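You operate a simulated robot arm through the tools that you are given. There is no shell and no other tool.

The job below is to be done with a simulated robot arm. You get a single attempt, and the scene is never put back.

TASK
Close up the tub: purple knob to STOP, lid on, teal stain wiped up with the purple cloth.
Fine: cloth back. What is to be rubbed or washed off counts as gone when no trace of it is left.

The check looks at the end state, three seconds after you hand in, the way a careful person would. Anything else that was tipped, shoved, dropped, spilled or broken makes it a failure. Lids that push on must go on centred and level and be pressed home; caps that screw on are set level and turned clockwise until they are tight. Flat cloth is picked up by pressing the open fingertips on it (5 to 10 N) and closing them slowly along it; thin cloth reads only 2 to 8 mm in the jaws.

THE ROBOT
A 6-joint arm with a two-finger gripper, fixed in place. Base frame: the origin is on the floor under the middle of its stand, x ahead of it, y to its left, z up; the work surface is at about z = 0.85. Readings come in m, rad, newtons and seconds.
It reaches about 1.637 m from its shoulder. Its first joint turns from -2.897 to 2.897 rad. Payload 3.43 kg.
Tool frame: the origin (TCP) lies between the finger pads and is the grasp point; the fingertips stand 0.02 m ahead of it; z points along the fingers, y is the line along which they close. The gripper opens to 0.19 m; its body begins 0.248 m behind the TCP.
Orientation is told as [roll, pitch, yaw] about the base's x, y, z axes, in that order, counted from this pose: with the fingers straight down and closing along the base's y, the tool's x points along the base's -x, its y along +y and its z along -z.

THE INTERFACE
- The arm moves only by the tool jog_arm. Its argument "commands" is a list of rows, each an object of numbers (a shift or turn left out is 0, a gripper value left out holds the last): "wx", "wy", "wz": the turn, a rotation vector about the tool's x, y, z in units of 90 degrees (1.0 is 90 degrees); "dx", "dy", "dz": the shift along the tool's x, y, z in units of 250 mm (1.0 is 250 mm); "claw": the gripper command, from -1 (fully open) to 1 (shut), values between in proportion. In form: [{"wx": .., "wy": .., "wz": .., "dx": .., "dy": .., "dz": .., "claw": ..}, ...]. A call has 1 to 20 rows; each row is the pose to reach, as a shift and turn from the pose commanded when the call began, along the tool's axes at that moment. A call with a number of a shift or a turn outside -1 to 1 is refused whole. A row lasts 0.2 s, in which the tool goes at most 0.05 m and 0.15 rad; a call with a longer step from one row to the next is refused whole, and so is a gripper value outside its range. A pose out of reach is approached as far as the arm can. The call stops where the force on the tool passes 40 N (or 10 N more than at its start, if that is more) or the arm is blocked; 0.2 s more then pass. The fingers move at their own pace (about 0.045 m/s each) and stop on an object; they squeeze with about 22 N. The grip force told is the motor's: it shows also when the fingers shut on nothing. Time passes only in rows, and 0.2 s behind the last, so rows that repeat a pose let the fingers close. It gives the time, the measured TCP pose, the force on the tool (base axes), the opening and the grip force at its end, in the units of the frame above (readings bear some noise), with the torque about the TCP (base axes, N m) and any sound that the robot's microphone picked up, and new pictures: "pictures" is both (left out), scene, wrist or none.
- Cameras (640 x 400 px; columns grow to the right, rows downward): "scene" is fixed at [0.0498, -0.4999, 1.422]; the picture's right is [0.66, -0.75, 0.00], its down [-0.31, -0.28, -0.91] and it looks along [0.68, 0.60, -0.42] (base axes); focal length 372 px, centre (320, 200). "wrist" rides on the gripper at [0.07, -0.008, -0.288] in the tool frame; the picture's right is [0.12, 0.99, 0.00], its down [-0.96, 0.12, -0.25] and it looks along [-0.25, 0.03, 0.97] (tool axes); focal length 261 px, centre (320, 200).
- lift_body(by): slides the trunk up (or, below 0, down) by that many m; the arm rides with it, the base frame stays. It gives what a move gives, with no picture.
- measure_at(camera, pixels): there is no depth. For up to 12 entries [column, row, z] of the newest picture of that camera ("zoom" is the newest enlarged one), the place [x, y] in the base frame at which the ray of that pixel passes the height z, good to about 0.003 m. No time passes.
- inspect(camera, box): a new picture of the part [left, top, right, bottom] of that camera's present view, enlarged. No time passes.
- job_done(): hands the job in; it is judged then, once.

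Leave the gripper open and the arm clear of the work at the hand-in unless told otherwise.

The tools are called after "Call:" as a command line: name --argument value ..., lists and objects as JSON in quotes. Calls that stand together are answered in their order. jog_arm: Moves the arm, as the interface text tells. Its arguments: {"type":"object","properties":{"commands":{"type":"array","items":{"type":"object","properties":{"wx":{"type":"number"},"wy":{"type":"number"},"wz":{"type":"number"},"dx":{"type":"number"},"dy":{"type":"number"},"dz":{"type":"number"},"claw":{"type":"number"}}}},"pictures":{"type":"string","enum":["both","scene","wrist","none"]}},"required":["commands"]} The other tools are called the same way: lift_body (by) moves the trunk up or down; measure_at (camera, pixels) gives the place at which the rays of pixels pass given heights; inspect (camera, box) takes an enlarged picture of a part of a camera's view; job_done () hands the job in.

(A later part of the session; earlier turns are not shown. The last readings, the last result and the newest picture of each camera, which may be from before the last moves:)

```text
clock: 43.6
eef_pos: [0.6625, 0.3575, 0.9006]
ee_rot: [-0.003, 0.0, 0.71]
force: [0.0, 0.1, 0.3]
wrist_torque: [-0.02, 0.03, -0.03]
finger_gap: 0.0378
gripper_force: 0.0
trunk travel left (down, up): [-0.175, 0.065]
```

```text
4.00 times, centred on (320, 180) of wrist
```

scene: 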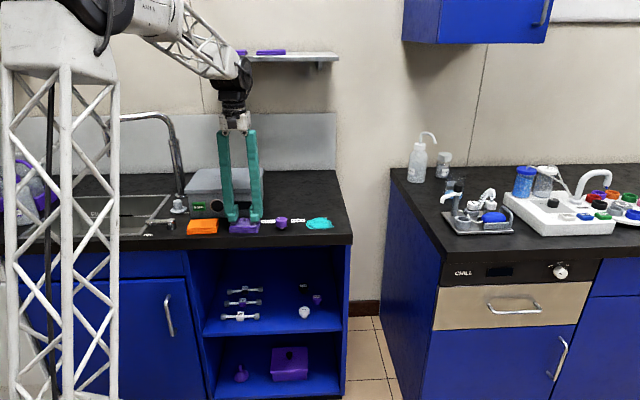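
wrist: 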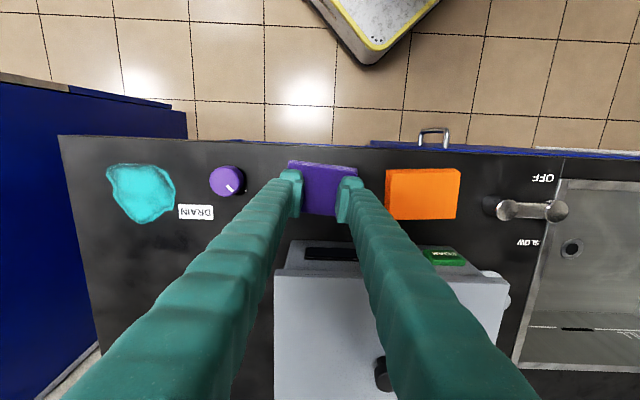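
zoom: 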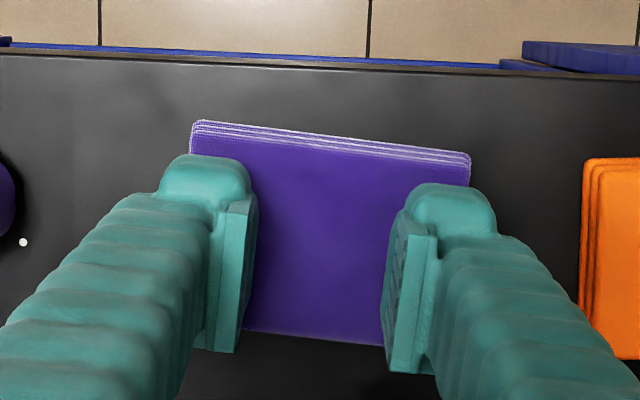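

The jaws are centred over the pad. I'll lower slowly until the open fingertips touch it, watching for 5–10 N.

Call:
jog_arm --commands '[{"dz": 0.03, "claw": 0.6}, {"dz": 0.05, "claw": 0.6}, {"dz": 0.058, "claw": 0.6}, {"dz": 0.062, "claw": 0.6}, {"dz": 0.062, "claw": 0.6}]' --pictures "none"

```text
clock: 44.4
eef_pos: [0.6646, 0.3583, 0.8909]
ee_rot: [-0.002, -0.008, 0.71]
force: [-5.5, -4.1, 23.7]
wrist_torque: [-0.05, 0.27, 0.0]
finger_gap: 0.0382
gripper_force: 0.1
trunk travel left (down, up): [-0.175, 0.065]
stopped in row 3: the force on the tool passed its limit at 44 N (the readings are from after the stop); the commanded pose is now the measured one
```

Contact came sooner than expected (cloth top about z = 0.871), and the move stopped with 24 N remaining. I'll back off slightly to get to 5–10 N.

Call:
jog_arm --commands '[{"dz": -0.003, "claw": 0.6}, {"dz": -0.003, "claw": 0.6}]' --pictures "both"

Call:
inspect --camera "scene" --box '[195, 190, 295, 245]'

Call:
inspect --camera "wrist" --box '[250, 130, 390, 230]'

```text
clock: 45.0
eef_pos: [0.6638, 0.3584, 0.8908]
ee_rot: [-0.002, -0.005, 0.711]
force: [-3.4, -2.8, 26.2]
wrist_torque: [-0.01, 0.23, 0.01]
finger_gap: 0.0379
gripper_force: 0.1
trunk travel left (down, up): [-0.175, 0.065]
```

scene: 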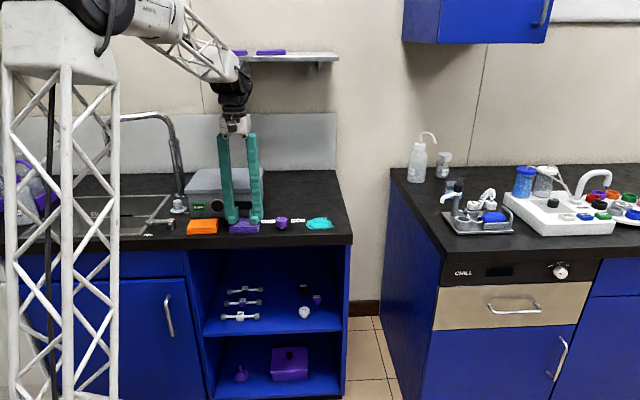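
wrist: 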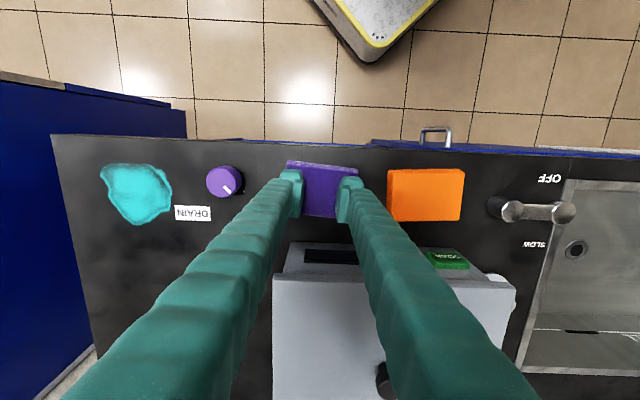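

```text
6.40 times, centred on (245, 218) of scene
```

zoom: 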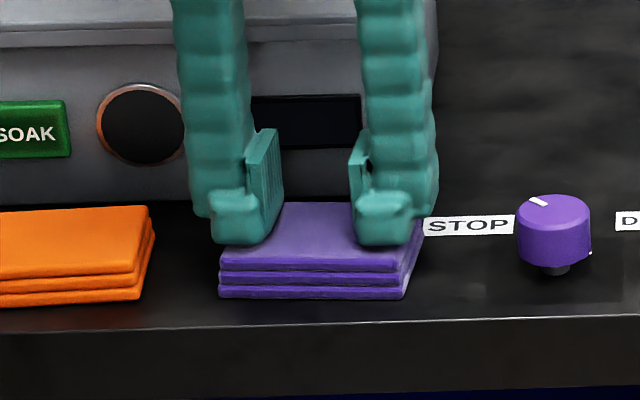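

```text
4.00 times, centred on (320, 180) of wrist
```

zoom: 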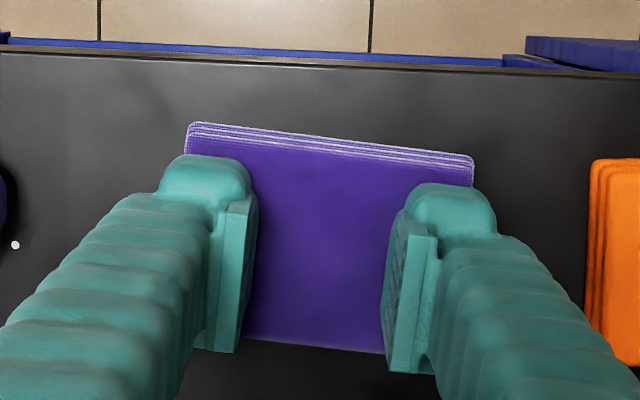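

Still 26 N. I'll back off another millimetre and read again.

Call:
jog_arm --commands '[{"dz": -0.003, "claw": 0.6}, {"dz": -0.003, "claw": 0.6}]' --pictures "none"

```text
clock: 45.6
eef_pos: [0.6641, 0.3594, 0.8906]
ee_rot: [0.0, -0.005, 0.71]
force: [-0.6, 0.8, 26.6]
wrist_torque: [0.02, 0.15, 0.03]
finger_gap: 0.0377
gripper_force: 0.0
trunk travel left (down, up): [-0.175, 0.065]
```

Call:
jog_arm --commands '[{"dz": -0.004, "claw": 0.6}, {"dz": -0.008, "claw": 0.6}, {"dz": -0.008, "claw": 0.6}]' --pictures "none"

```text
clock: 46.4
eef_pos: [0.663, 0.3571, 0.8917]
ee_rot: [-0.002, -0.004, 0.71]
force: [0.4, 2.4, 4.4]
wrist_torque: [0.09, -0.01, 0.01]
finger_gap: 0.038
gripper_force: 0.0
trunk travel left (down, up): [-0.175, 0.065]
```

Now 4.4 N. I'll add a hair of pressure and close the fingers slowly along the cloth.

Call:
jog_arm --commands '[{"dz": 0.001, "claw": 0.6}, {"dz": 0.001, "claw": 0.63}, {"dz": 0.001, "claw": 0.66}, {"dz": 0.001, "claw": 0.69}, {"dz": 0.001, "claw": 0.72}, {"dz": 0.001, "claw": 0.75}, {"dz": 0.001, "claw": 0.78}, {"dz": 0.001, "claw": 0.81}, {"dz": 0.001, "claw": 0.84}, {"dz": 0.001, "claw": 0.87}, {"dz": 0.001, "claw": 0.9}, {"dz": 0.001, "claw": 0.93}, {"dz": 0.001, "claw": 0.96}, {"dz": 0.001, "claw": 1.0}, {"dz": 0.001, "claw": 1.0}, {"dz": 0.001, "claw": 1.0}]'

Call:
inspect --camera "scene" --box '[195, 190, 295, 245]'

Call:
inspect --camera "wrist" --box '[250, 130, 390, 230]'

```text
clock: 49.8
eef_pos: [0.663, 0.3586, 0.8915]
ee_rot: [-0.002, -0.002, 0.711]
force: [-0.3, -0.8, -0.6]
wrist_torque: [-0.03, 0.0, -0.01]
finger_gap: 0.0
gripper_force: 22.7
trunk travel left (down, up): [-0.175, 0.065]
```

scene: 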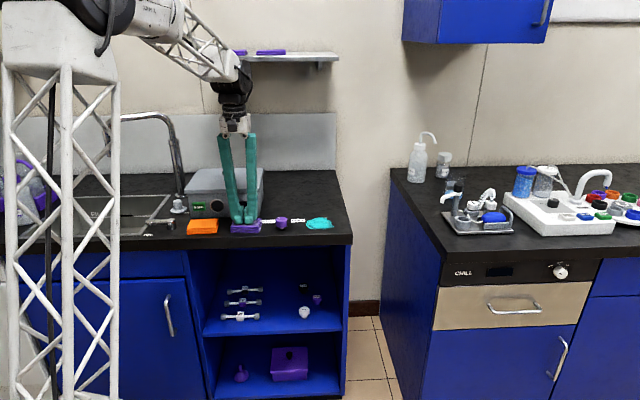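
wrist: 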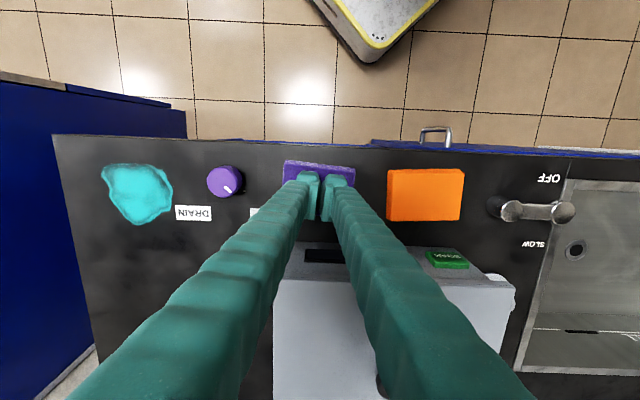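

```text
6.40 times, centred on (245, 218) of scene
```

zoom: 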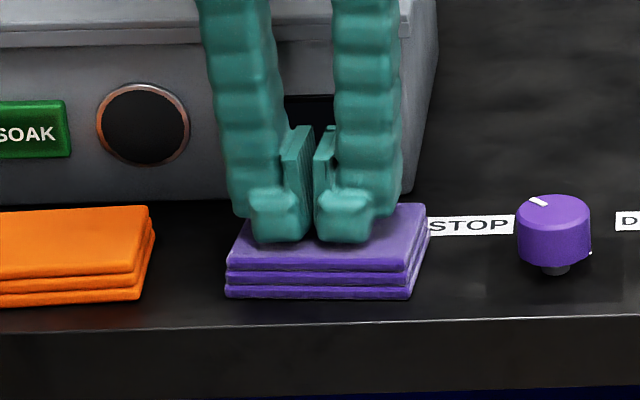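

```text
4.00 times, centred on (320, 180) of wrist
```

zoom: 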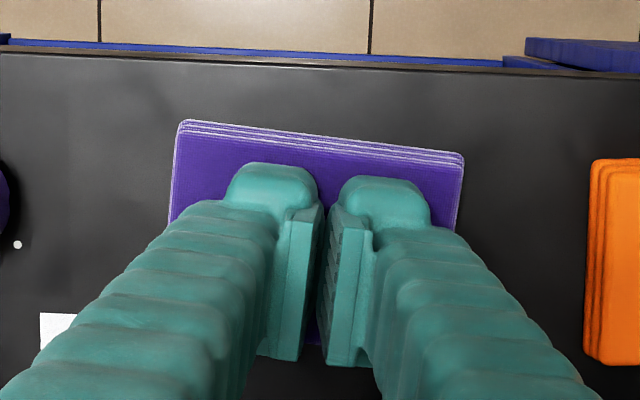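

The jaws closed to 0 mm: the cloth is a stiff folded pad and doesn't pinch from above. It only slid about 3 mm toward STOP. I'll grip it by its ends instead, so I'll rise 6 cm, open to about 97 mm (pad is 87 mm) and check the finger room beside the orange cloth.

Call:
jog_arm --commands '[{"dz": -0.08, "claw": 1.0}, {"dz": -0.16, "claw": 0.6}, {"dz": -0.24, "claw": 0.3}, {"dz": -0.24, "dy": -0.011, "claw": -0.02}, {"dz": -0.24, "dy": -0.011, "claw": -0.02}, {"dz": -0.24, "dy": -0.011, "claw": -0.02}, {"dz": -0.24, "dy": -0.011, "claw": -0.02}, {"dz": -0.24, "dy": -0.011, "claw": -0.02}, {"dz": -0.24, "dy": -0.011, "claw": -0.02}]'

Call:
inspect --camera "wrist" --box '[220, 130, 420, 250]'

Call:
inspect --camera "scene" --box '[195, 185, 295, 245]'

```text
clock: 51.8
eef_pos: [0.6675, 0.3565, 0.9516]
ee_rot: [-0.002, -0.003, 0.711]
force: [0.1, 0.1, 0.3]
wrist_torque: [0.02, -0.05, -0.01]
finger_gap: 0.097
gripper_force: 0.1
trunk travel left (down, up): [-0.175, 0.065]
```

scene: 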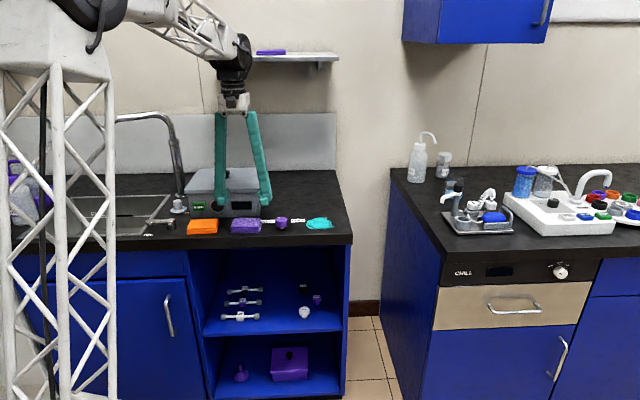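
wrist: 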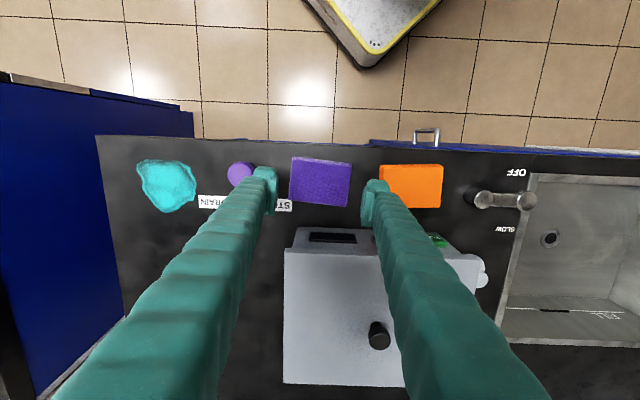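

```text
3.20 times, centred on (320, 190) of wrist
```

zoom: 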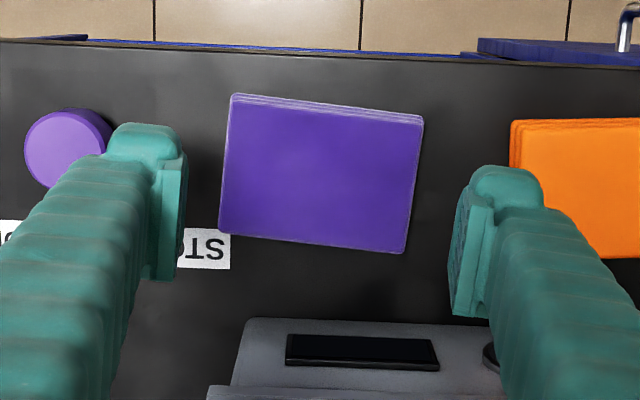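

```text
6.40 times, centred on (245, 215) of scene
```

zoom: 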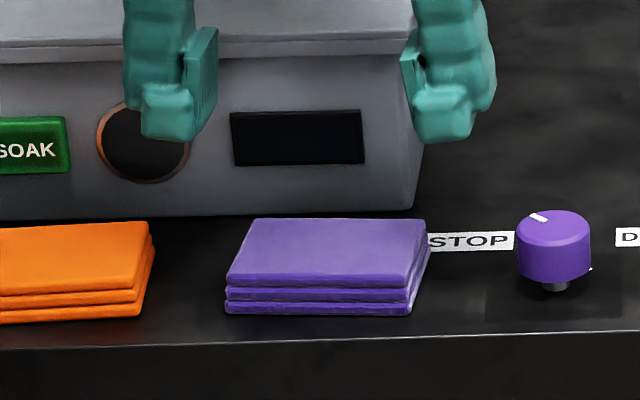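

The pad (85 x 60 mm) is centred under the TCP, and there is a 40–44 mm gap to the orange cloth for a finger about 30 mm thick. I'll narrow to 93 mm and descend in stages, first to TCP z of about 0.90 with the tips still above the cloths.

Call:
jog_arm --commands '[{"dz": 0.0, "claw": 0.021}, {"dz": 0.1, "claw": 0.021}, {"dz": 0.17, "claw": 0.021}, {"dz": 0.2, "claw": 0.021}, {"dz": 0.2, "claw": 0.021}]'

Call:
inspect --camera "wrist" --box '[220, 130, 420, 250]'

Call:
inspect --camera "scene" --box '[195, 185, 295, 245]'

```text
clock: 53.0
eef_pos: [0.6667, 0.3569, 0.9027]
ee_rot: [-0.001, -0.004, 0.712]
force: [0.0, -0.1, -0.4]
wrist_torque: [-0.02, -0.01, 0.01]
finger_gap: 0.0927
gripper_force: 0.0
trunk travel left (down, up): [-0.175, 0.065]
```

scene: 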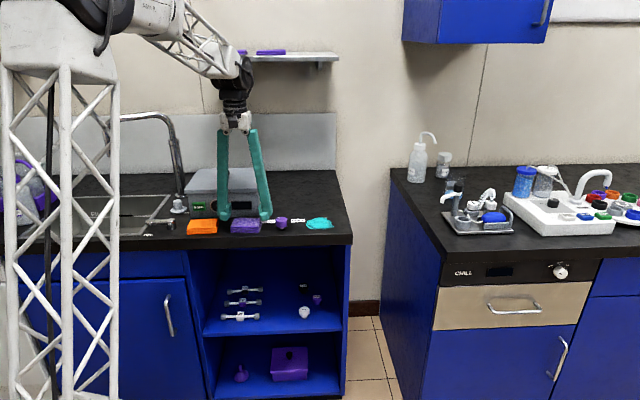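
wrist: 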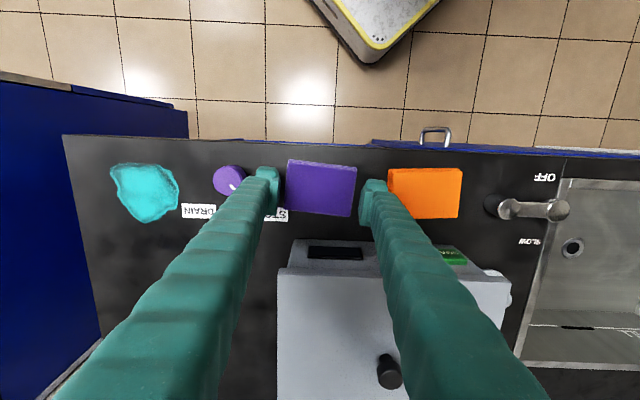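

```text
3.20 times, centred on (320, 190) of wrist
```

zoom: 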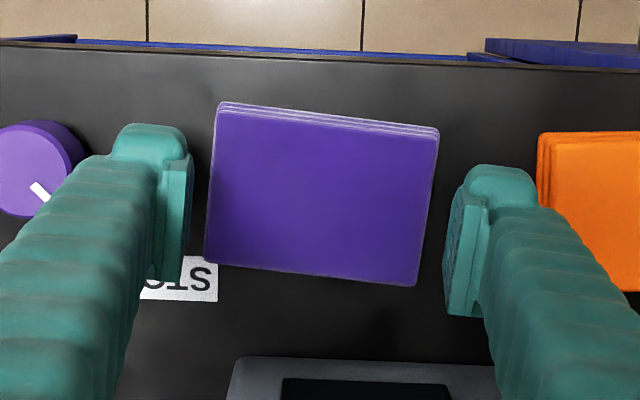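

```text
6.40 times, centred on (245, 215) of scene
```

zoom: 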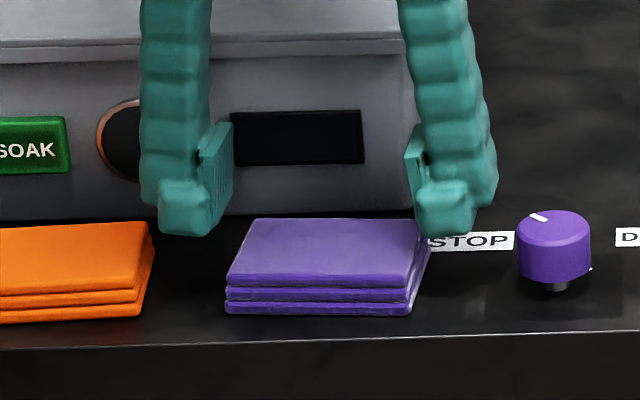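

The jaws look about 2 mm too far toward the orange cloth. I'll shift 2 mm toward STOP, trim the opening to 92 mm, and descend slowly beside the pad to TCP z of about 0.883 while watching the force.

Call:
jog_arm --commands '[{"dy": -0.008, "dz": 0.0, "claw": 0.032}, {"dy": -0.008, "dz": 0.0, "claw": 0.032}, {"dy": -0.008, "dz": 0.02, "claw": 0.032}, {"dy": -0.008, "dz": 0.04, "claw": 0.032}, {"dy": -0.008, "dz": 0.055, "claw": 0.032}, {"dy": -0.008, "dz": 0.066, "claw": 0.032}, {"dy": -0.008, "dz": 0.078, "claw": 0.032}, {"dy": -0.008, "dz": 0.078, "claw": 0.032}]'

Call:
inspect --camera "wrist" --box '[220, 130, 420, 250]'

Call:
inspect --camera "scene" --box '[195, 185, 295, 245]'

```text
clock: 54.8
eef_pos: [0.668, 0.3561, 0.883]
ee_rot: [-0.002, -0.003, 0.709]
force: [0.3, -0.8, -0.3]
wrist_torque: [-0.03, 0.02, 0.01]
finger_gap: 0.0919
gripper_force: 0.1
trunk travel left (down, up): [-0.175, 0.065]
```

scene: 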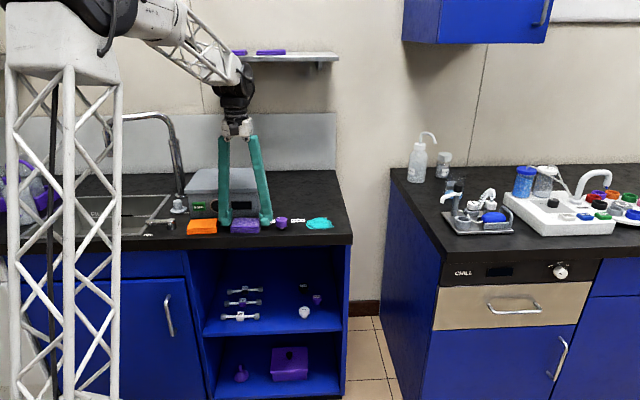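
wrist: 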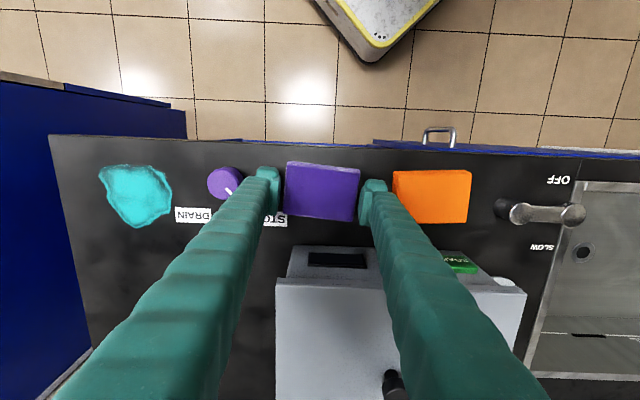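

```text
3.20 times, centred on (320, 190) of wrist
```

zoom: 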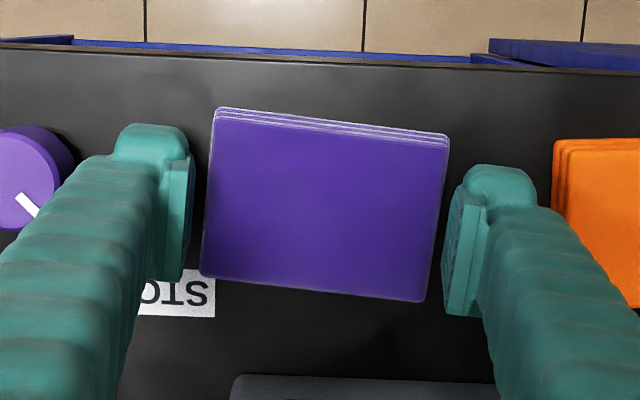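

```text
6.40 times, centred on (245, 215) of scene
```

zoom: 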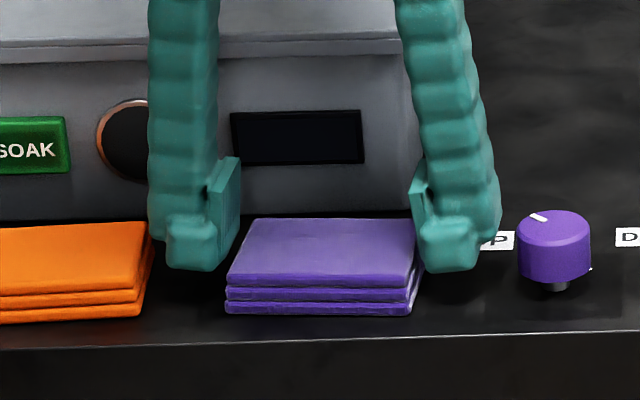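

The tips are down on both sides of the pad with no contact on anything. I'll lower 4 mm more for a better hold, then close gently on the pad.

Call:
jog_arm --commands '[{"dz": 0.008, "claw": 0.032}, {"dz": 0.016, "claw": 0.032}, {"dz": 0.016, "claw": 0.06}, {"dz": 0.016, "claw": 0.09}, {"dz": 0.016, "claw": 0.12}, {"dz": 0.016, "claw": 0.16}, {"dz": 0.016, "claw": 0.2}, {"dz": 0.016, "claw": 0.2}]'

Call:
inspect --camera "wrist" --box '[220, 130, 420, 250]'

Call:
inspect --camera "scene" --box '[195, 185, 295, 245]'

```text
clock: 56.2
eef_pos: [0.6674, 0.3569, 0.8882]
ee_rot: [-0.003, -0.018, 0.711]
force: [-7.7, -1.6, 67.3]
wrist_torque: [0.24, 0.56, 0.01]
finger_gap: 0.0741
gripper_force: 21.6
trunk travel left (down, up): [-0.175, 0.065]
stopped in row 7: the force on the tool passed its limit at 45 N (the readings are from after the stop); the commanded pose is now the measured one
```

scene: 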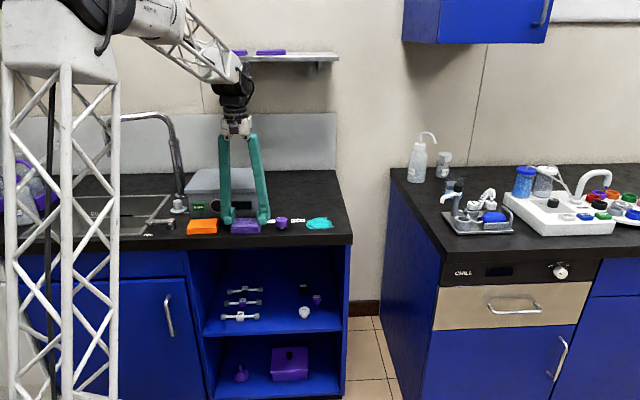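
wrist: 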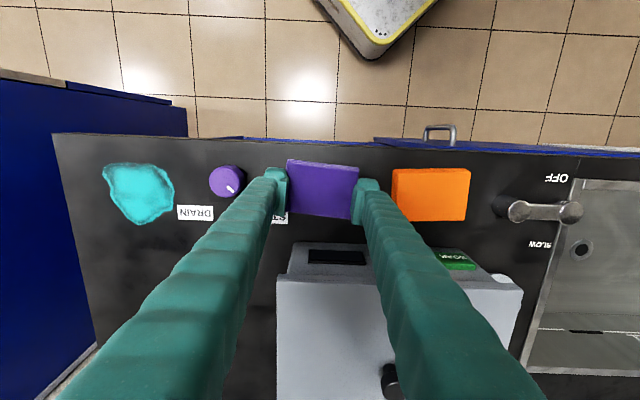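

```text
3.20 times, centred on (320, 190) of wrist
```

zoom: 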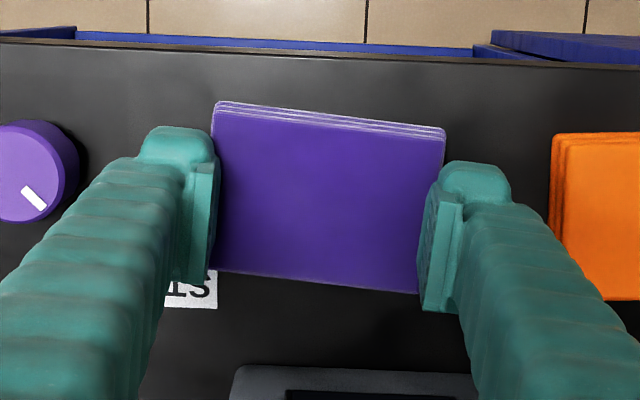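

```text
6.40 times, centred on (245, 215) of scene
```

zoom: 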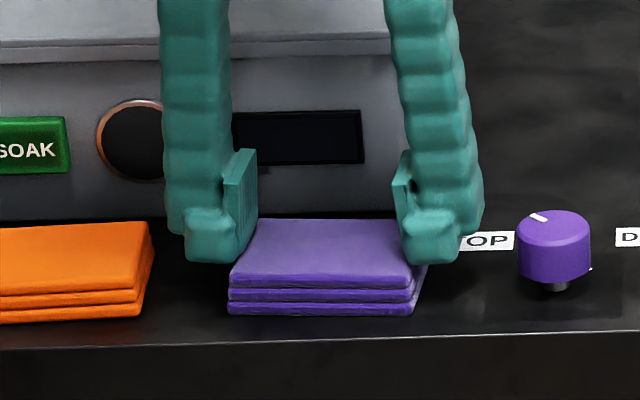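

Closing made the rounded tips ride up on the pad's upper edges and pushed the arm up (67 N), so that grip was too high. I'll open and rise to relieve the load right away.

Call:
jog_arm --commands '[{"dz": -0.02, "claw": 0.1}, {"dz": -0.04, "claw": 0.032}, {"dz": -0.08, "claw": 0.032}, {"dz": -0.08, "claw": 0.032}]'

Call:
inspect --camera "scene" --box '[195, 185, 295, 245]'

Call:
inspect --camera "wrist" --box '[220, 130, 420, 250]'

```text
clock: 57.2
eef_pos: [0.6688, 0.3556, 0.8995]
ee_rot: [-0.002, -0.007, 0.711]
force: [0.4, -0.6, -0.5]
wrist_torque: [-0.03, 0.0, 0.0]
finger_gap: 0.0922
gripper_force: 0.0
trunk travel left (down, up): [-0.175, 0.065]
```

scene: 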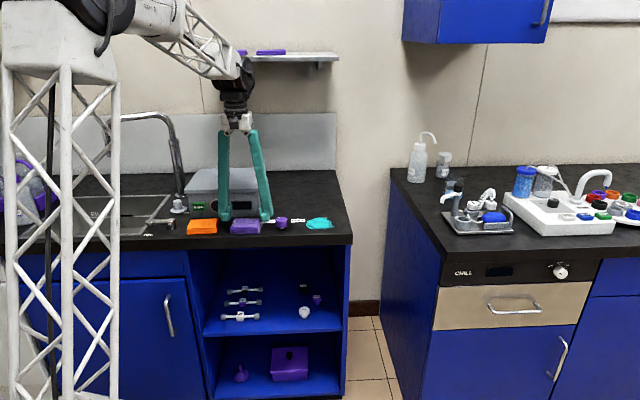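
wrist: 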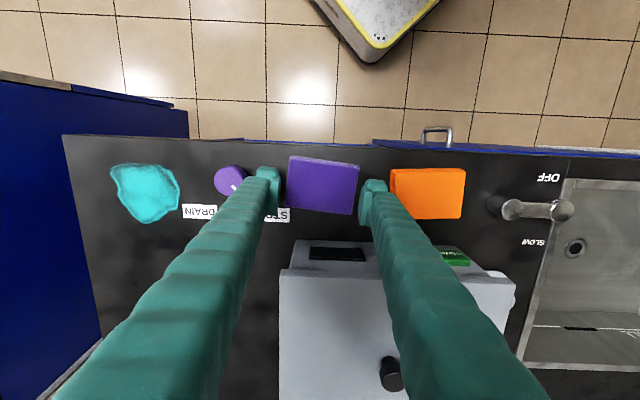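

```text
6.40 times, centred on (245, 215) of scene
```

zoom: 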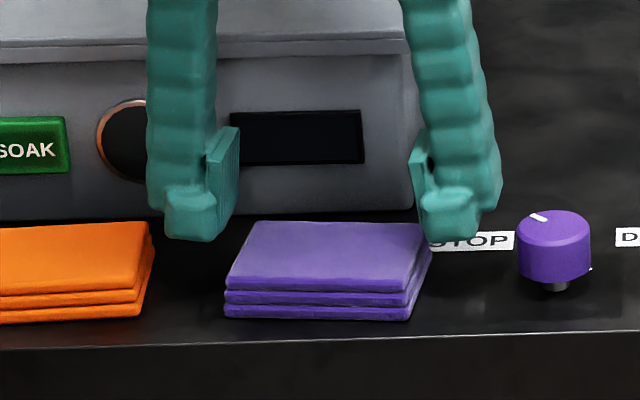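

```text
3.20 times, centred on (320, 190) of wrist
```

zoom: 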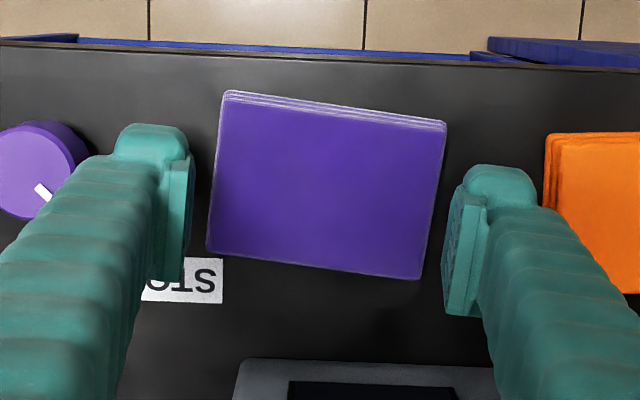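

The pad is intact and only about 5 mm nearer the front edge. Looking back at the first pinch, the contact force had dropped to zero by the end because the tips rise slightly as they close, so it wasn't a fair try. I'll centre over the pad at a 40 mm gap and redo the recommended press-and-close, this time keeping 5–10 N throughout.

Call:
jog_arm --commands '[{"dx": 0.01, "dy": 0.004, "dz": -0.02, "claw": 0.3}, {"dx": 0.02, "dy": 0.006, "dz": -0.02, "claw": 0.58}, {"dx": 0.02, "dy": 0.006, "dz": -0.02, "claw": 0.58}, {"dx": 0.02, "dy": 0.006, "dz": -0.02, "claw": 0.58}, {"dx": 0.02, "dy": 0.006, "dz": 0.01, "claw": 0.58}, {"dx": 0.02, "dy": 0.006, "dz": 0.02, "claw": 0.58}, {"dx": 0.02, "dy": 0.006, "dz": 0.026, "claw": 0.58}, {"dx": 0.02, "dy": 0.006, "dz": 0.026, "claw": 0.58}]'

Call:
inspect --camera "wrist" --box '[220, 130, 420, 250]'

```text
clock: 59.0
eef_pos: [0.6633, 0.3529, 0.8947]
ee_rot: [-0.002, -0.007, 0.71]
force: [0.7, 0.7, 0.3]
wrist_torque: [-0.01, 0.05, -0.04]
finger_gap: 0.0399
gripper_force: 0.1
trunk travel left (down, up): [-0.175, 0.065]
```

scene: 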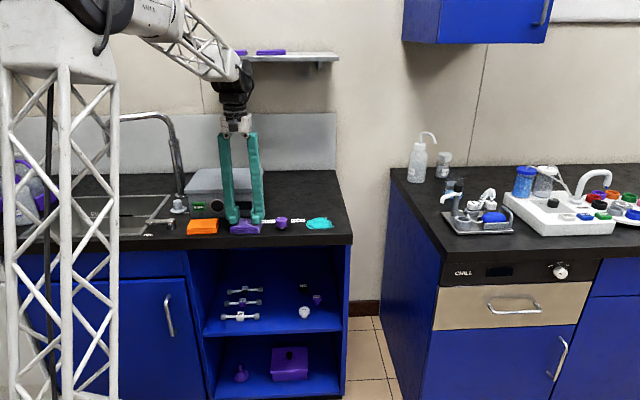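
wrist: 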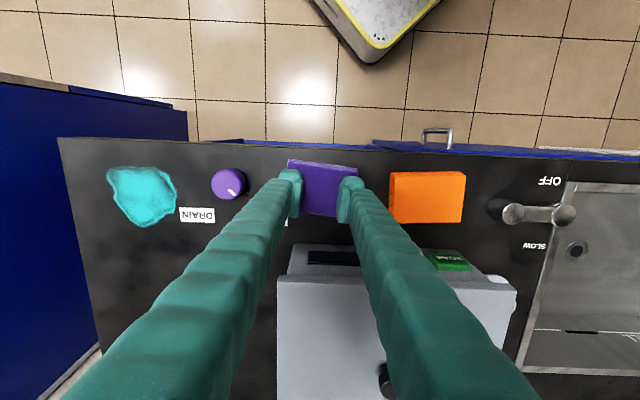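

```text
3.20 times, centred on (320, 190) of wrist
```

zoom: 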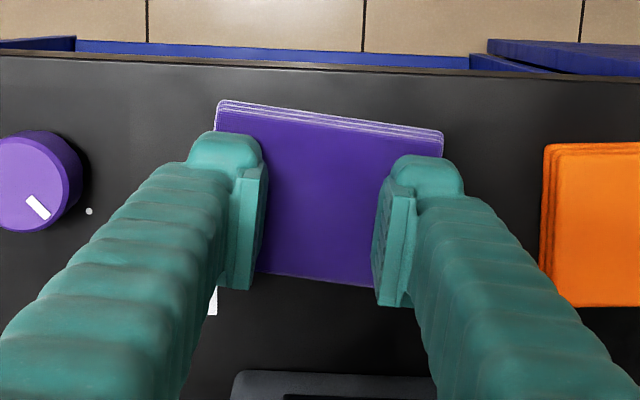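

Centred over the pad. I'll set the gap to 32 mm and lower in half-millimetre rows until it touches.

Call:
jog_arm --commands '[{"dz": 0.0, "claw": 0.66}, {"dz": 0.004, "claw": 0.66}, {"dz": 0.006, "claw": 0.66}, {"dz": 0.008, "claw": 0.66}, {"dz": 0.01, "claw": 0.66}, {"dz": 0.01, "claw": 0.66}]' --pictures "none"

```text
clock: 60.4
eef_pos: [0.6642, 0.3543, 0.8923]
ee_rot: [-0.001, -0.007, 0.71]
force: [0.2, 0.4, 0.3]
wrist_torque: [0.01, 0.02, 0.0]
finger_gap: 0.0322
gripper_force: 0.0
trunk travel left (down, up): [-0.175, 0.065]
```

Call:
jog_arm --commands '[{"dz": 0.002, "claw": 0.66}, {"dz": 0.004, "claw": 0.66}, {"dz": 0.004, "claw": 0.66}]' --pictures "none"

```text
clock: 61.2
eef_pos: [0.6633, 0.3544, 0.8917]
ee_rot: [-0.001, -0.008, 0.71]
force: [3.5, 0.3, 8.2]
wrist_torque: [0.05, -0.04, 0.01]
finger_gap: 0.0323
gripper_force: 0.0
trunk travel left (down, up): [-0.175, 0.065]
```

Contact is at 8.2 N. Now I'll close slowly in short calls, checking the force each time.

Call:
jog_arm --commands '[{"claw": 0.68}, {"claw": 0.7}, {"claw": 0.72}, {"claw": 0.74}]' --pictures "none"

```text
clock: 62.2
eef_pos: [0.6616, 0.3538, 0.8908]
ee_rot: [-0.002, -0.007, 0.71]
force: [-0.1, 0.3, 12.4]
wrist_torque: [0.01, 0.07, 0.01]
finger_gap: 0.0256
gripper_force: 1.0
trunk travel left (down, up): [-0.175, 0.065]
```

Call:
jog_arm --commands '[{"dz": -0.0008, "claw": 0.76}, {"dz": -0.0008, "claw": 0.78}, {"dz": -0.0008, "claw": 0.8}, {"dz": -0.0008, "claw": 0.82}]' --pictures "none"

```text
clock: 63.2
eef_pos: [0.663, 0.354, 0.8922]
ee_rot: [-0.002, -0.008, 0.71]
force: [-1.2, 1.5, 10.5]
wrist_torque: [0.03, 0.07, -0.01]
finger_gap: 0.0167
gripper_force: 0.0
trunk travel left (down, up): [-0.175, 0.065]
```

The force holds at about 10 N as the gap shrinks to 17 mm. I'll keep closing slowly.

Call:
jog_arm --commands '[{"claw": 0.84}, {"claw": 0.86}, {"claw": 0.88}, {"claw": 0.9}]' --pictures "none"

```text
clock: 64.2
eef_pos: [0.6628, 0.3556, 0.8914]
ee_rot: [-0.003, -0.007, 0.711]
force: [-1.5, 1.3, 7.9]
wrist_torque: [-0.01, 0.07, -0.01]
finger_gap: 0.009
gripper_force: 0.1
trunk travel left (down, up): [-0.175, 0.065]
```

Call:
jog_arm --commands '[{"dz": 0.0004, "claw": 0.92}, {"dz": 0.0004, "claw": 0.94}, {"dz": 0.0004, "claw": 0.96}, {"dz": 0.0004, "claw": 0.98}, {"dz": 0.0004, "claw": 1.0}, {"dz": 0.0004, "claw": 1.0}, {"dz": 0.0004, "claw": 1.0}]'

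Call:
inspect --camera "scene" --box '[195, 185, 295, 245]'

Call:
inspect --camera "wrist" --box '[220, 130, 420, 250]'

```text
clock: 65.8
eef_pos: [0.663, 0.3526, 0.8914]
ee_rot: [-0.001, -0.008, 0.71]
force: [0.1, -0.6, 7.6]
wrist_torque: [0.01, 0.05, -0.01]
finger_gap: 0.0061
gripper_force: 22.5
trunk travel left (down, up): [-0.175, 0.065]
```

scene: 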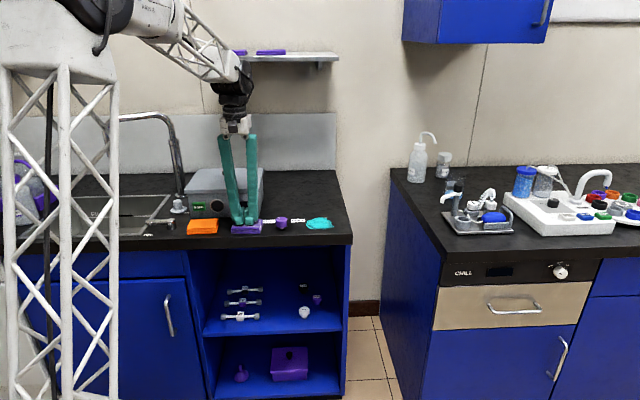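
wrist: 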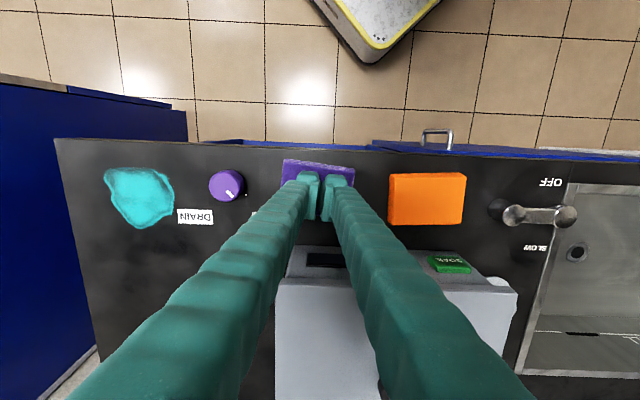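

```text
6.40 times, centred on (245, 215) of scene
```

zoom: 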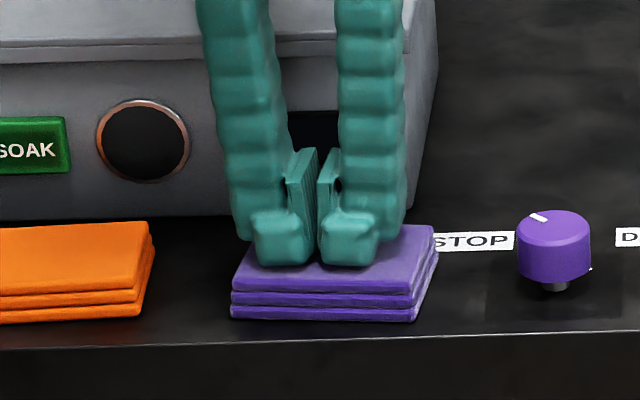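

```text
3.20 times, centred on (320, 190) of wrist
```

zoom: 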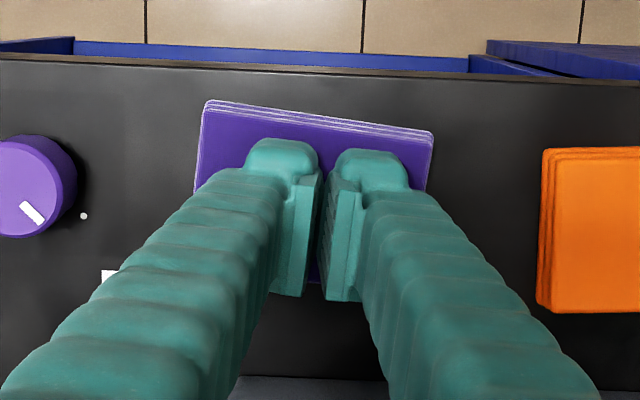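

The jaws stopped at 6.1 mm with 22 N, so the cloth is pinched. I'll lift slowly 4 cm and check that it comes up.

Call:
jog_arm --commands '[{"dz": -0.01, "claw": 1}, {"dz": -0.03, "claw": 1}, {"dz": -0.06, "claw": 1}, {"dz": -0.1, "claw": 1}, {"dz": -0.14, "claw": 1}, {"dz": -0.16, "claw": 1}, {"dz": -0.16, "claw": 1}]'

Call:
inspect --camera "scene" --box '[195, 175, 295, 245]'

Call:
inspect --camera "wrist" --box '[220, 130, 420, 250]'

```text
clock: 67.4
eef_pos: [0.6619, 0.3532, 0.9308]
ee_rot: [-0.001, -0.005, 0.71]
force: [-0.5, 0.0, -0.4]
wrist_torque: [0.02, -0.01, -0.02]
finger_gap: 0.0003
gripper_force: 22.0
trunk travel left (down, up): [-0.175, 0.065]
```

scene: 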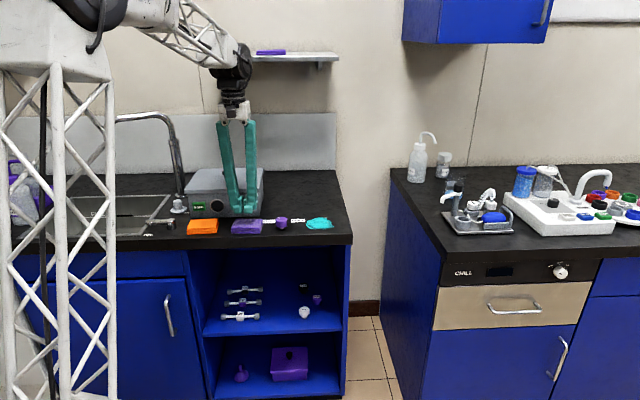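
wrist: 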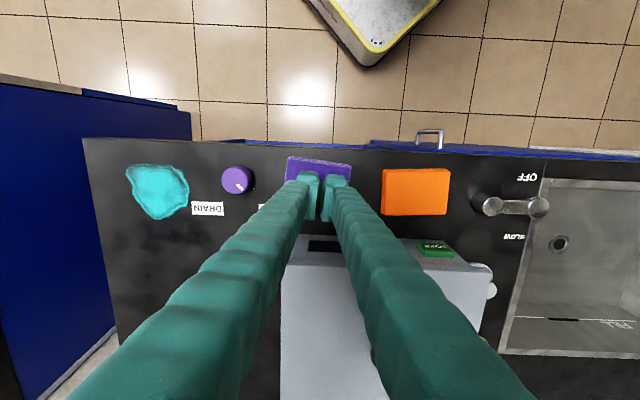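

```text
5.71 times, centred on (245, 210) of scene
```

zoom: 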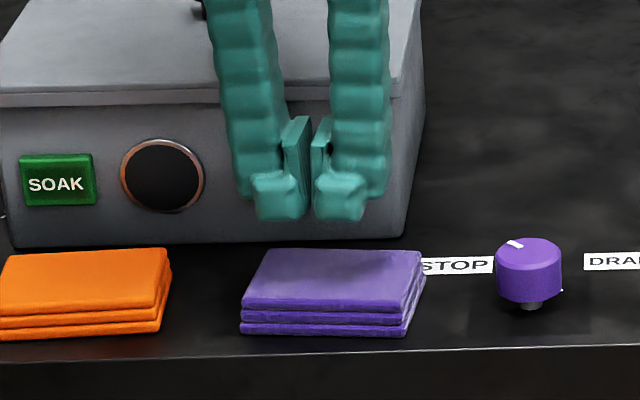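

```text
3.20 times, centred on (320, 190) of wrist
```

zoom: 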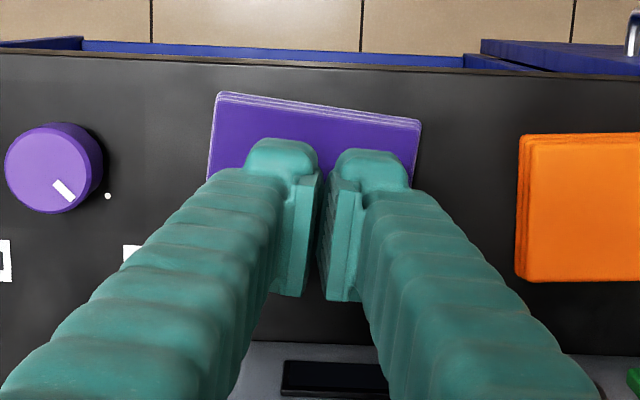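

The gap fell to 0 and the cloth stayed down, so the 6 mm was only the tips being spread; the pad really is stiff. It must be gripped by its edges. Room is tightest toward the orange cloth and the knob, so I'll grip front-to-back instead. To make finger room at the tub I'll press on top and drag the pad about 11 mm forward (the counter edge is about 19 mm away).

Call:
jog_arm --commands '[{"dz": 0.02, "claw": 0.7}, {"dz": 0.05, "claw": 0.7}, {"dz": 0.09, "claw": 0.7}, {"dz": 0.13, "claw": 0.7}, {"dz": 0.148, "claw": 0.7}, {"dz": 0.152, "claw": 0.7}, {"dz": 0.155, "claw": 0.7}, {"dz": 0.155, "claw": 0.7}]' --pictures "none"

```text
clock: 69.2
eef_pos: [0.6635, 0.3532, 0.8924]
ee_rot: [-0.001, -0.006, 0.711]
force: [-0.6, -0.7, 0.6]
wrist_torque: [0.01, -0.01, 0.04]
finger_gap: 0.0285
gripper_force: 0.1
trunk travel left (down, up): [-0.175, 0.065]
```

Call:
jog_arm --commands '[{"dz": 0.002, "claw": 0.7}, {"dz": 0.004, "claw": 0.7}, {"dz": 0.006, "claw": 0.7}, {"dz": 0.006, "claw": 0.7}]' --pictures "none"

```text
clock: 70.2
eef_pos: [0.6646, 0.3541, 0.8921]
ee_rot: [0.0, -0.008, 0.71]
force: [-0.8, 1.5, 10.1]
wrist_torque: [0.02, 0.08, 0.01]
finger_gap: 0.0284
gripper_force: 0.1
trunk travel left (down, up): [-0.175, 0.065]
```

Pressing with 10 N. Now I'll drag 11 mm toward the front (tool +x) slowly.

Call:
jog_arm --commands '[{"dx": 0.008, "claw": 0.7}, {"dx": 0.016, "claw": 0.7}, {"dx": 0.024, "claw": 0.7}, {"dx": 0.032, "claw": 0.7}, {"dx": 0.04, "claw": 0.7}, {"dx": 0.046, "claw": 0.7}, {"dx": 0.046, "claw": 0.7}]'

Call:
inspect --camera "wrist" --box '[220, 130, 420, 250]'

Call:
inspect --camera "scene" --box '[195, 185, 295, 245]'

```text
clock: 71.8
eef_pos: [0.655, 0.3468, 0.8905]
ee_rot: [-0.002, -0.009, 0.71]
force: [7.0, 6.6, 26.2]
wrist_torque: [0.13, 0.01, 0.0]
finger_gap: 0.0284
gripper_force: 0.1
trunk travel left (down, up): [-0.175, 0.065]
```

scene: 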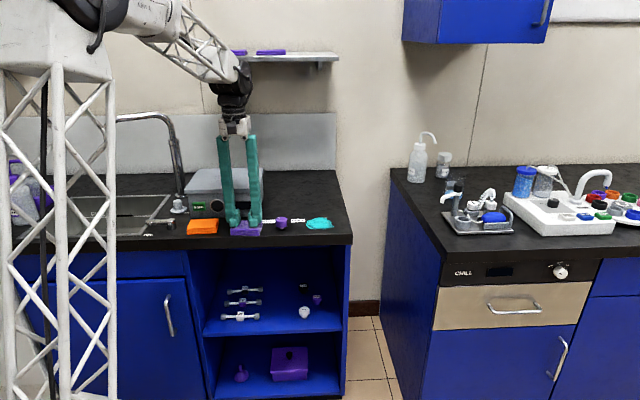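
wrist: 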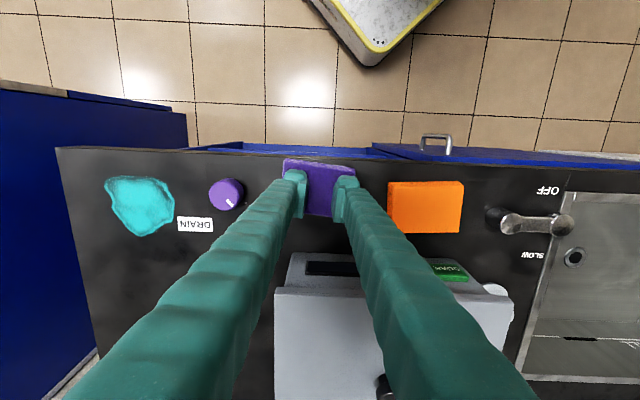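

```text
3.20 times, centred on (320, 190) of wrist
```

zoom: 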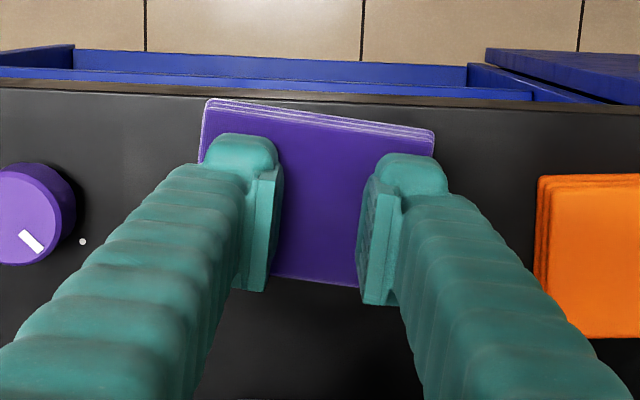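

```text
6.40 times, centred on (245, 215) of scene
```

zoom: 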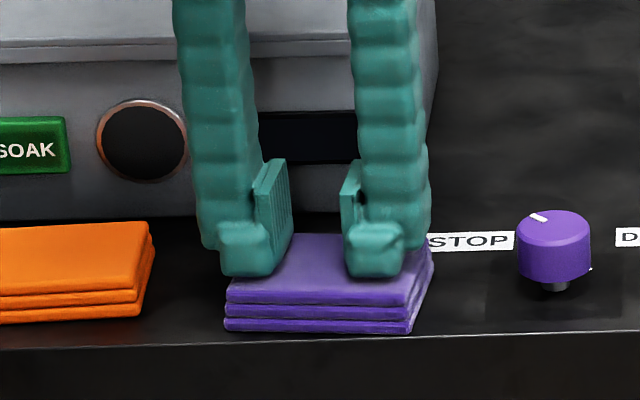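

The drag worked: the pad moved about 11 mm forward and its front edge is just inside the counter edge. Now I'll rise to z of about 0.98, turn the tool 90° clockwise so the jaws close front-to-back, and open to about 72 mm.

Call:
jog_arm --commands '[{"dz": -0.02, "claw": 0.7}, {"dz": -0.15, "claw": 0.7}, {"dx": 0.005, "dy": -0.007, "dz": -0.3, "claw": 0.5}, {"dx": 0.011, "dy": -0.015, "dz": -0.36, "wz": 0.09, "claw": 0.24}, {"dx": 0.011, "dy": -0.015, "dz": -0.36, "wz": 0.18, "claw": 0.24}, {"dx": 0.011, "dy": -0.015, "dz": -0.36, "wz": 0.27, "claw": 0.24}, {"dx": 0.011, "dy": -0.015, "dz": -0.36, "wz": 0.36, "claw": 0.24}, {"dx": 0.011, "dy": -0.015, "dz": -0.36, "wz": 0.45, "claw": 0.24}, {"dx": 0.011, "dy": -0.015, "dz": -0.36, "wz": 0.54, "claw": 0.24}, {"dx": 0.011, "dy": -0.015, "dz": -0.36, "wz": 0.63, "claw": 0.24}, {"dx": 0.011, "dy": -0.015, "dz": -0.36, "wz": 0.72, "claw": 0.24}, {"dx": 0.011, "dy": -0.015, "dz": -0.36, "wz": 0.81, "claw": 0.24}, {"dx": 0.011, "dy": -0.015, "dz": -0.36, "wz": 0.9, "claw": 0.24}, {"dx": 0.011, "dy": -0.015, "dz": -0.36, "wz": 0.99, "claw": 0.24}, {"dx": 0.011, "dy": -0.015, "dz": -0.36, "wz": 1.0, "claw": 0.24}, {"dx": 0.011, "dy": -0.015, "dz": -0.36, "wz": 1.0, "claw": 0.24}]'

Call:
inspect --camera "wrist" --box '[220, 110, 420, 250]'

Call:
inspect --camera "scene" --box '[195, 165, 295, 245]'

```text
clock: 75.2
eef_pos: [0.654, 0.3416, 0.9815]
ee_rot: [0.007, -0.003, -0.861]
force: [-0.1, -0.4, 0.9]
wrist_torque: [0.0, -0.01, -0.02]
finger_gap: 0.0725
gripper_force: 0.1
trunk travel left (down, up): [-0.175, 0.065]
```

scene: 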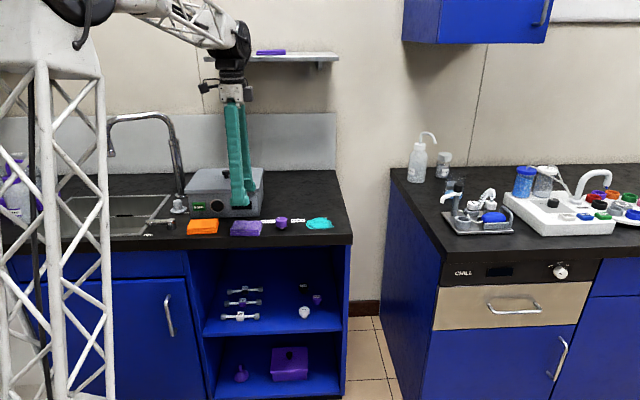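
wrist: 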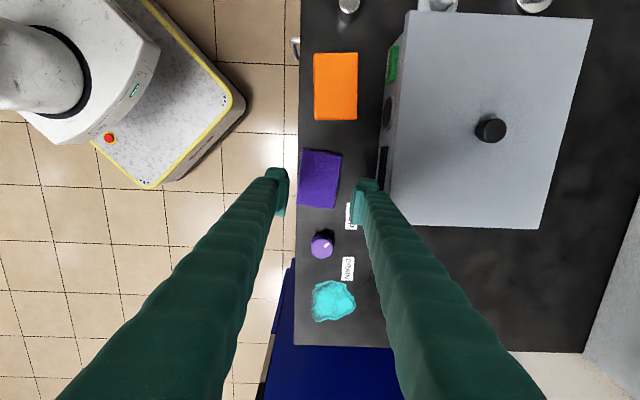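

```text
2.86 times, centred on (320, 180) of wrist
```

zoom: 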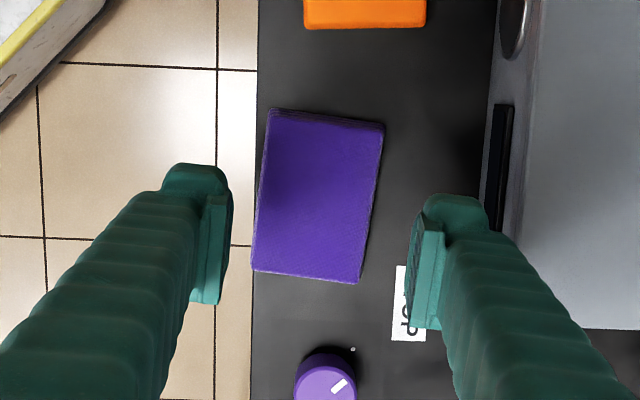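

```text
5.00 times, centred on (245, 205) of scene
```

zoom: 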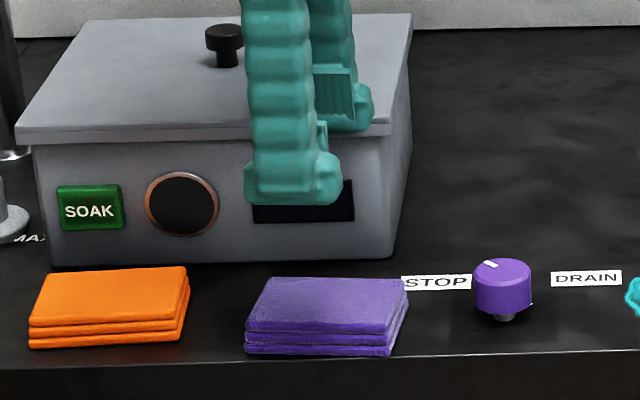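

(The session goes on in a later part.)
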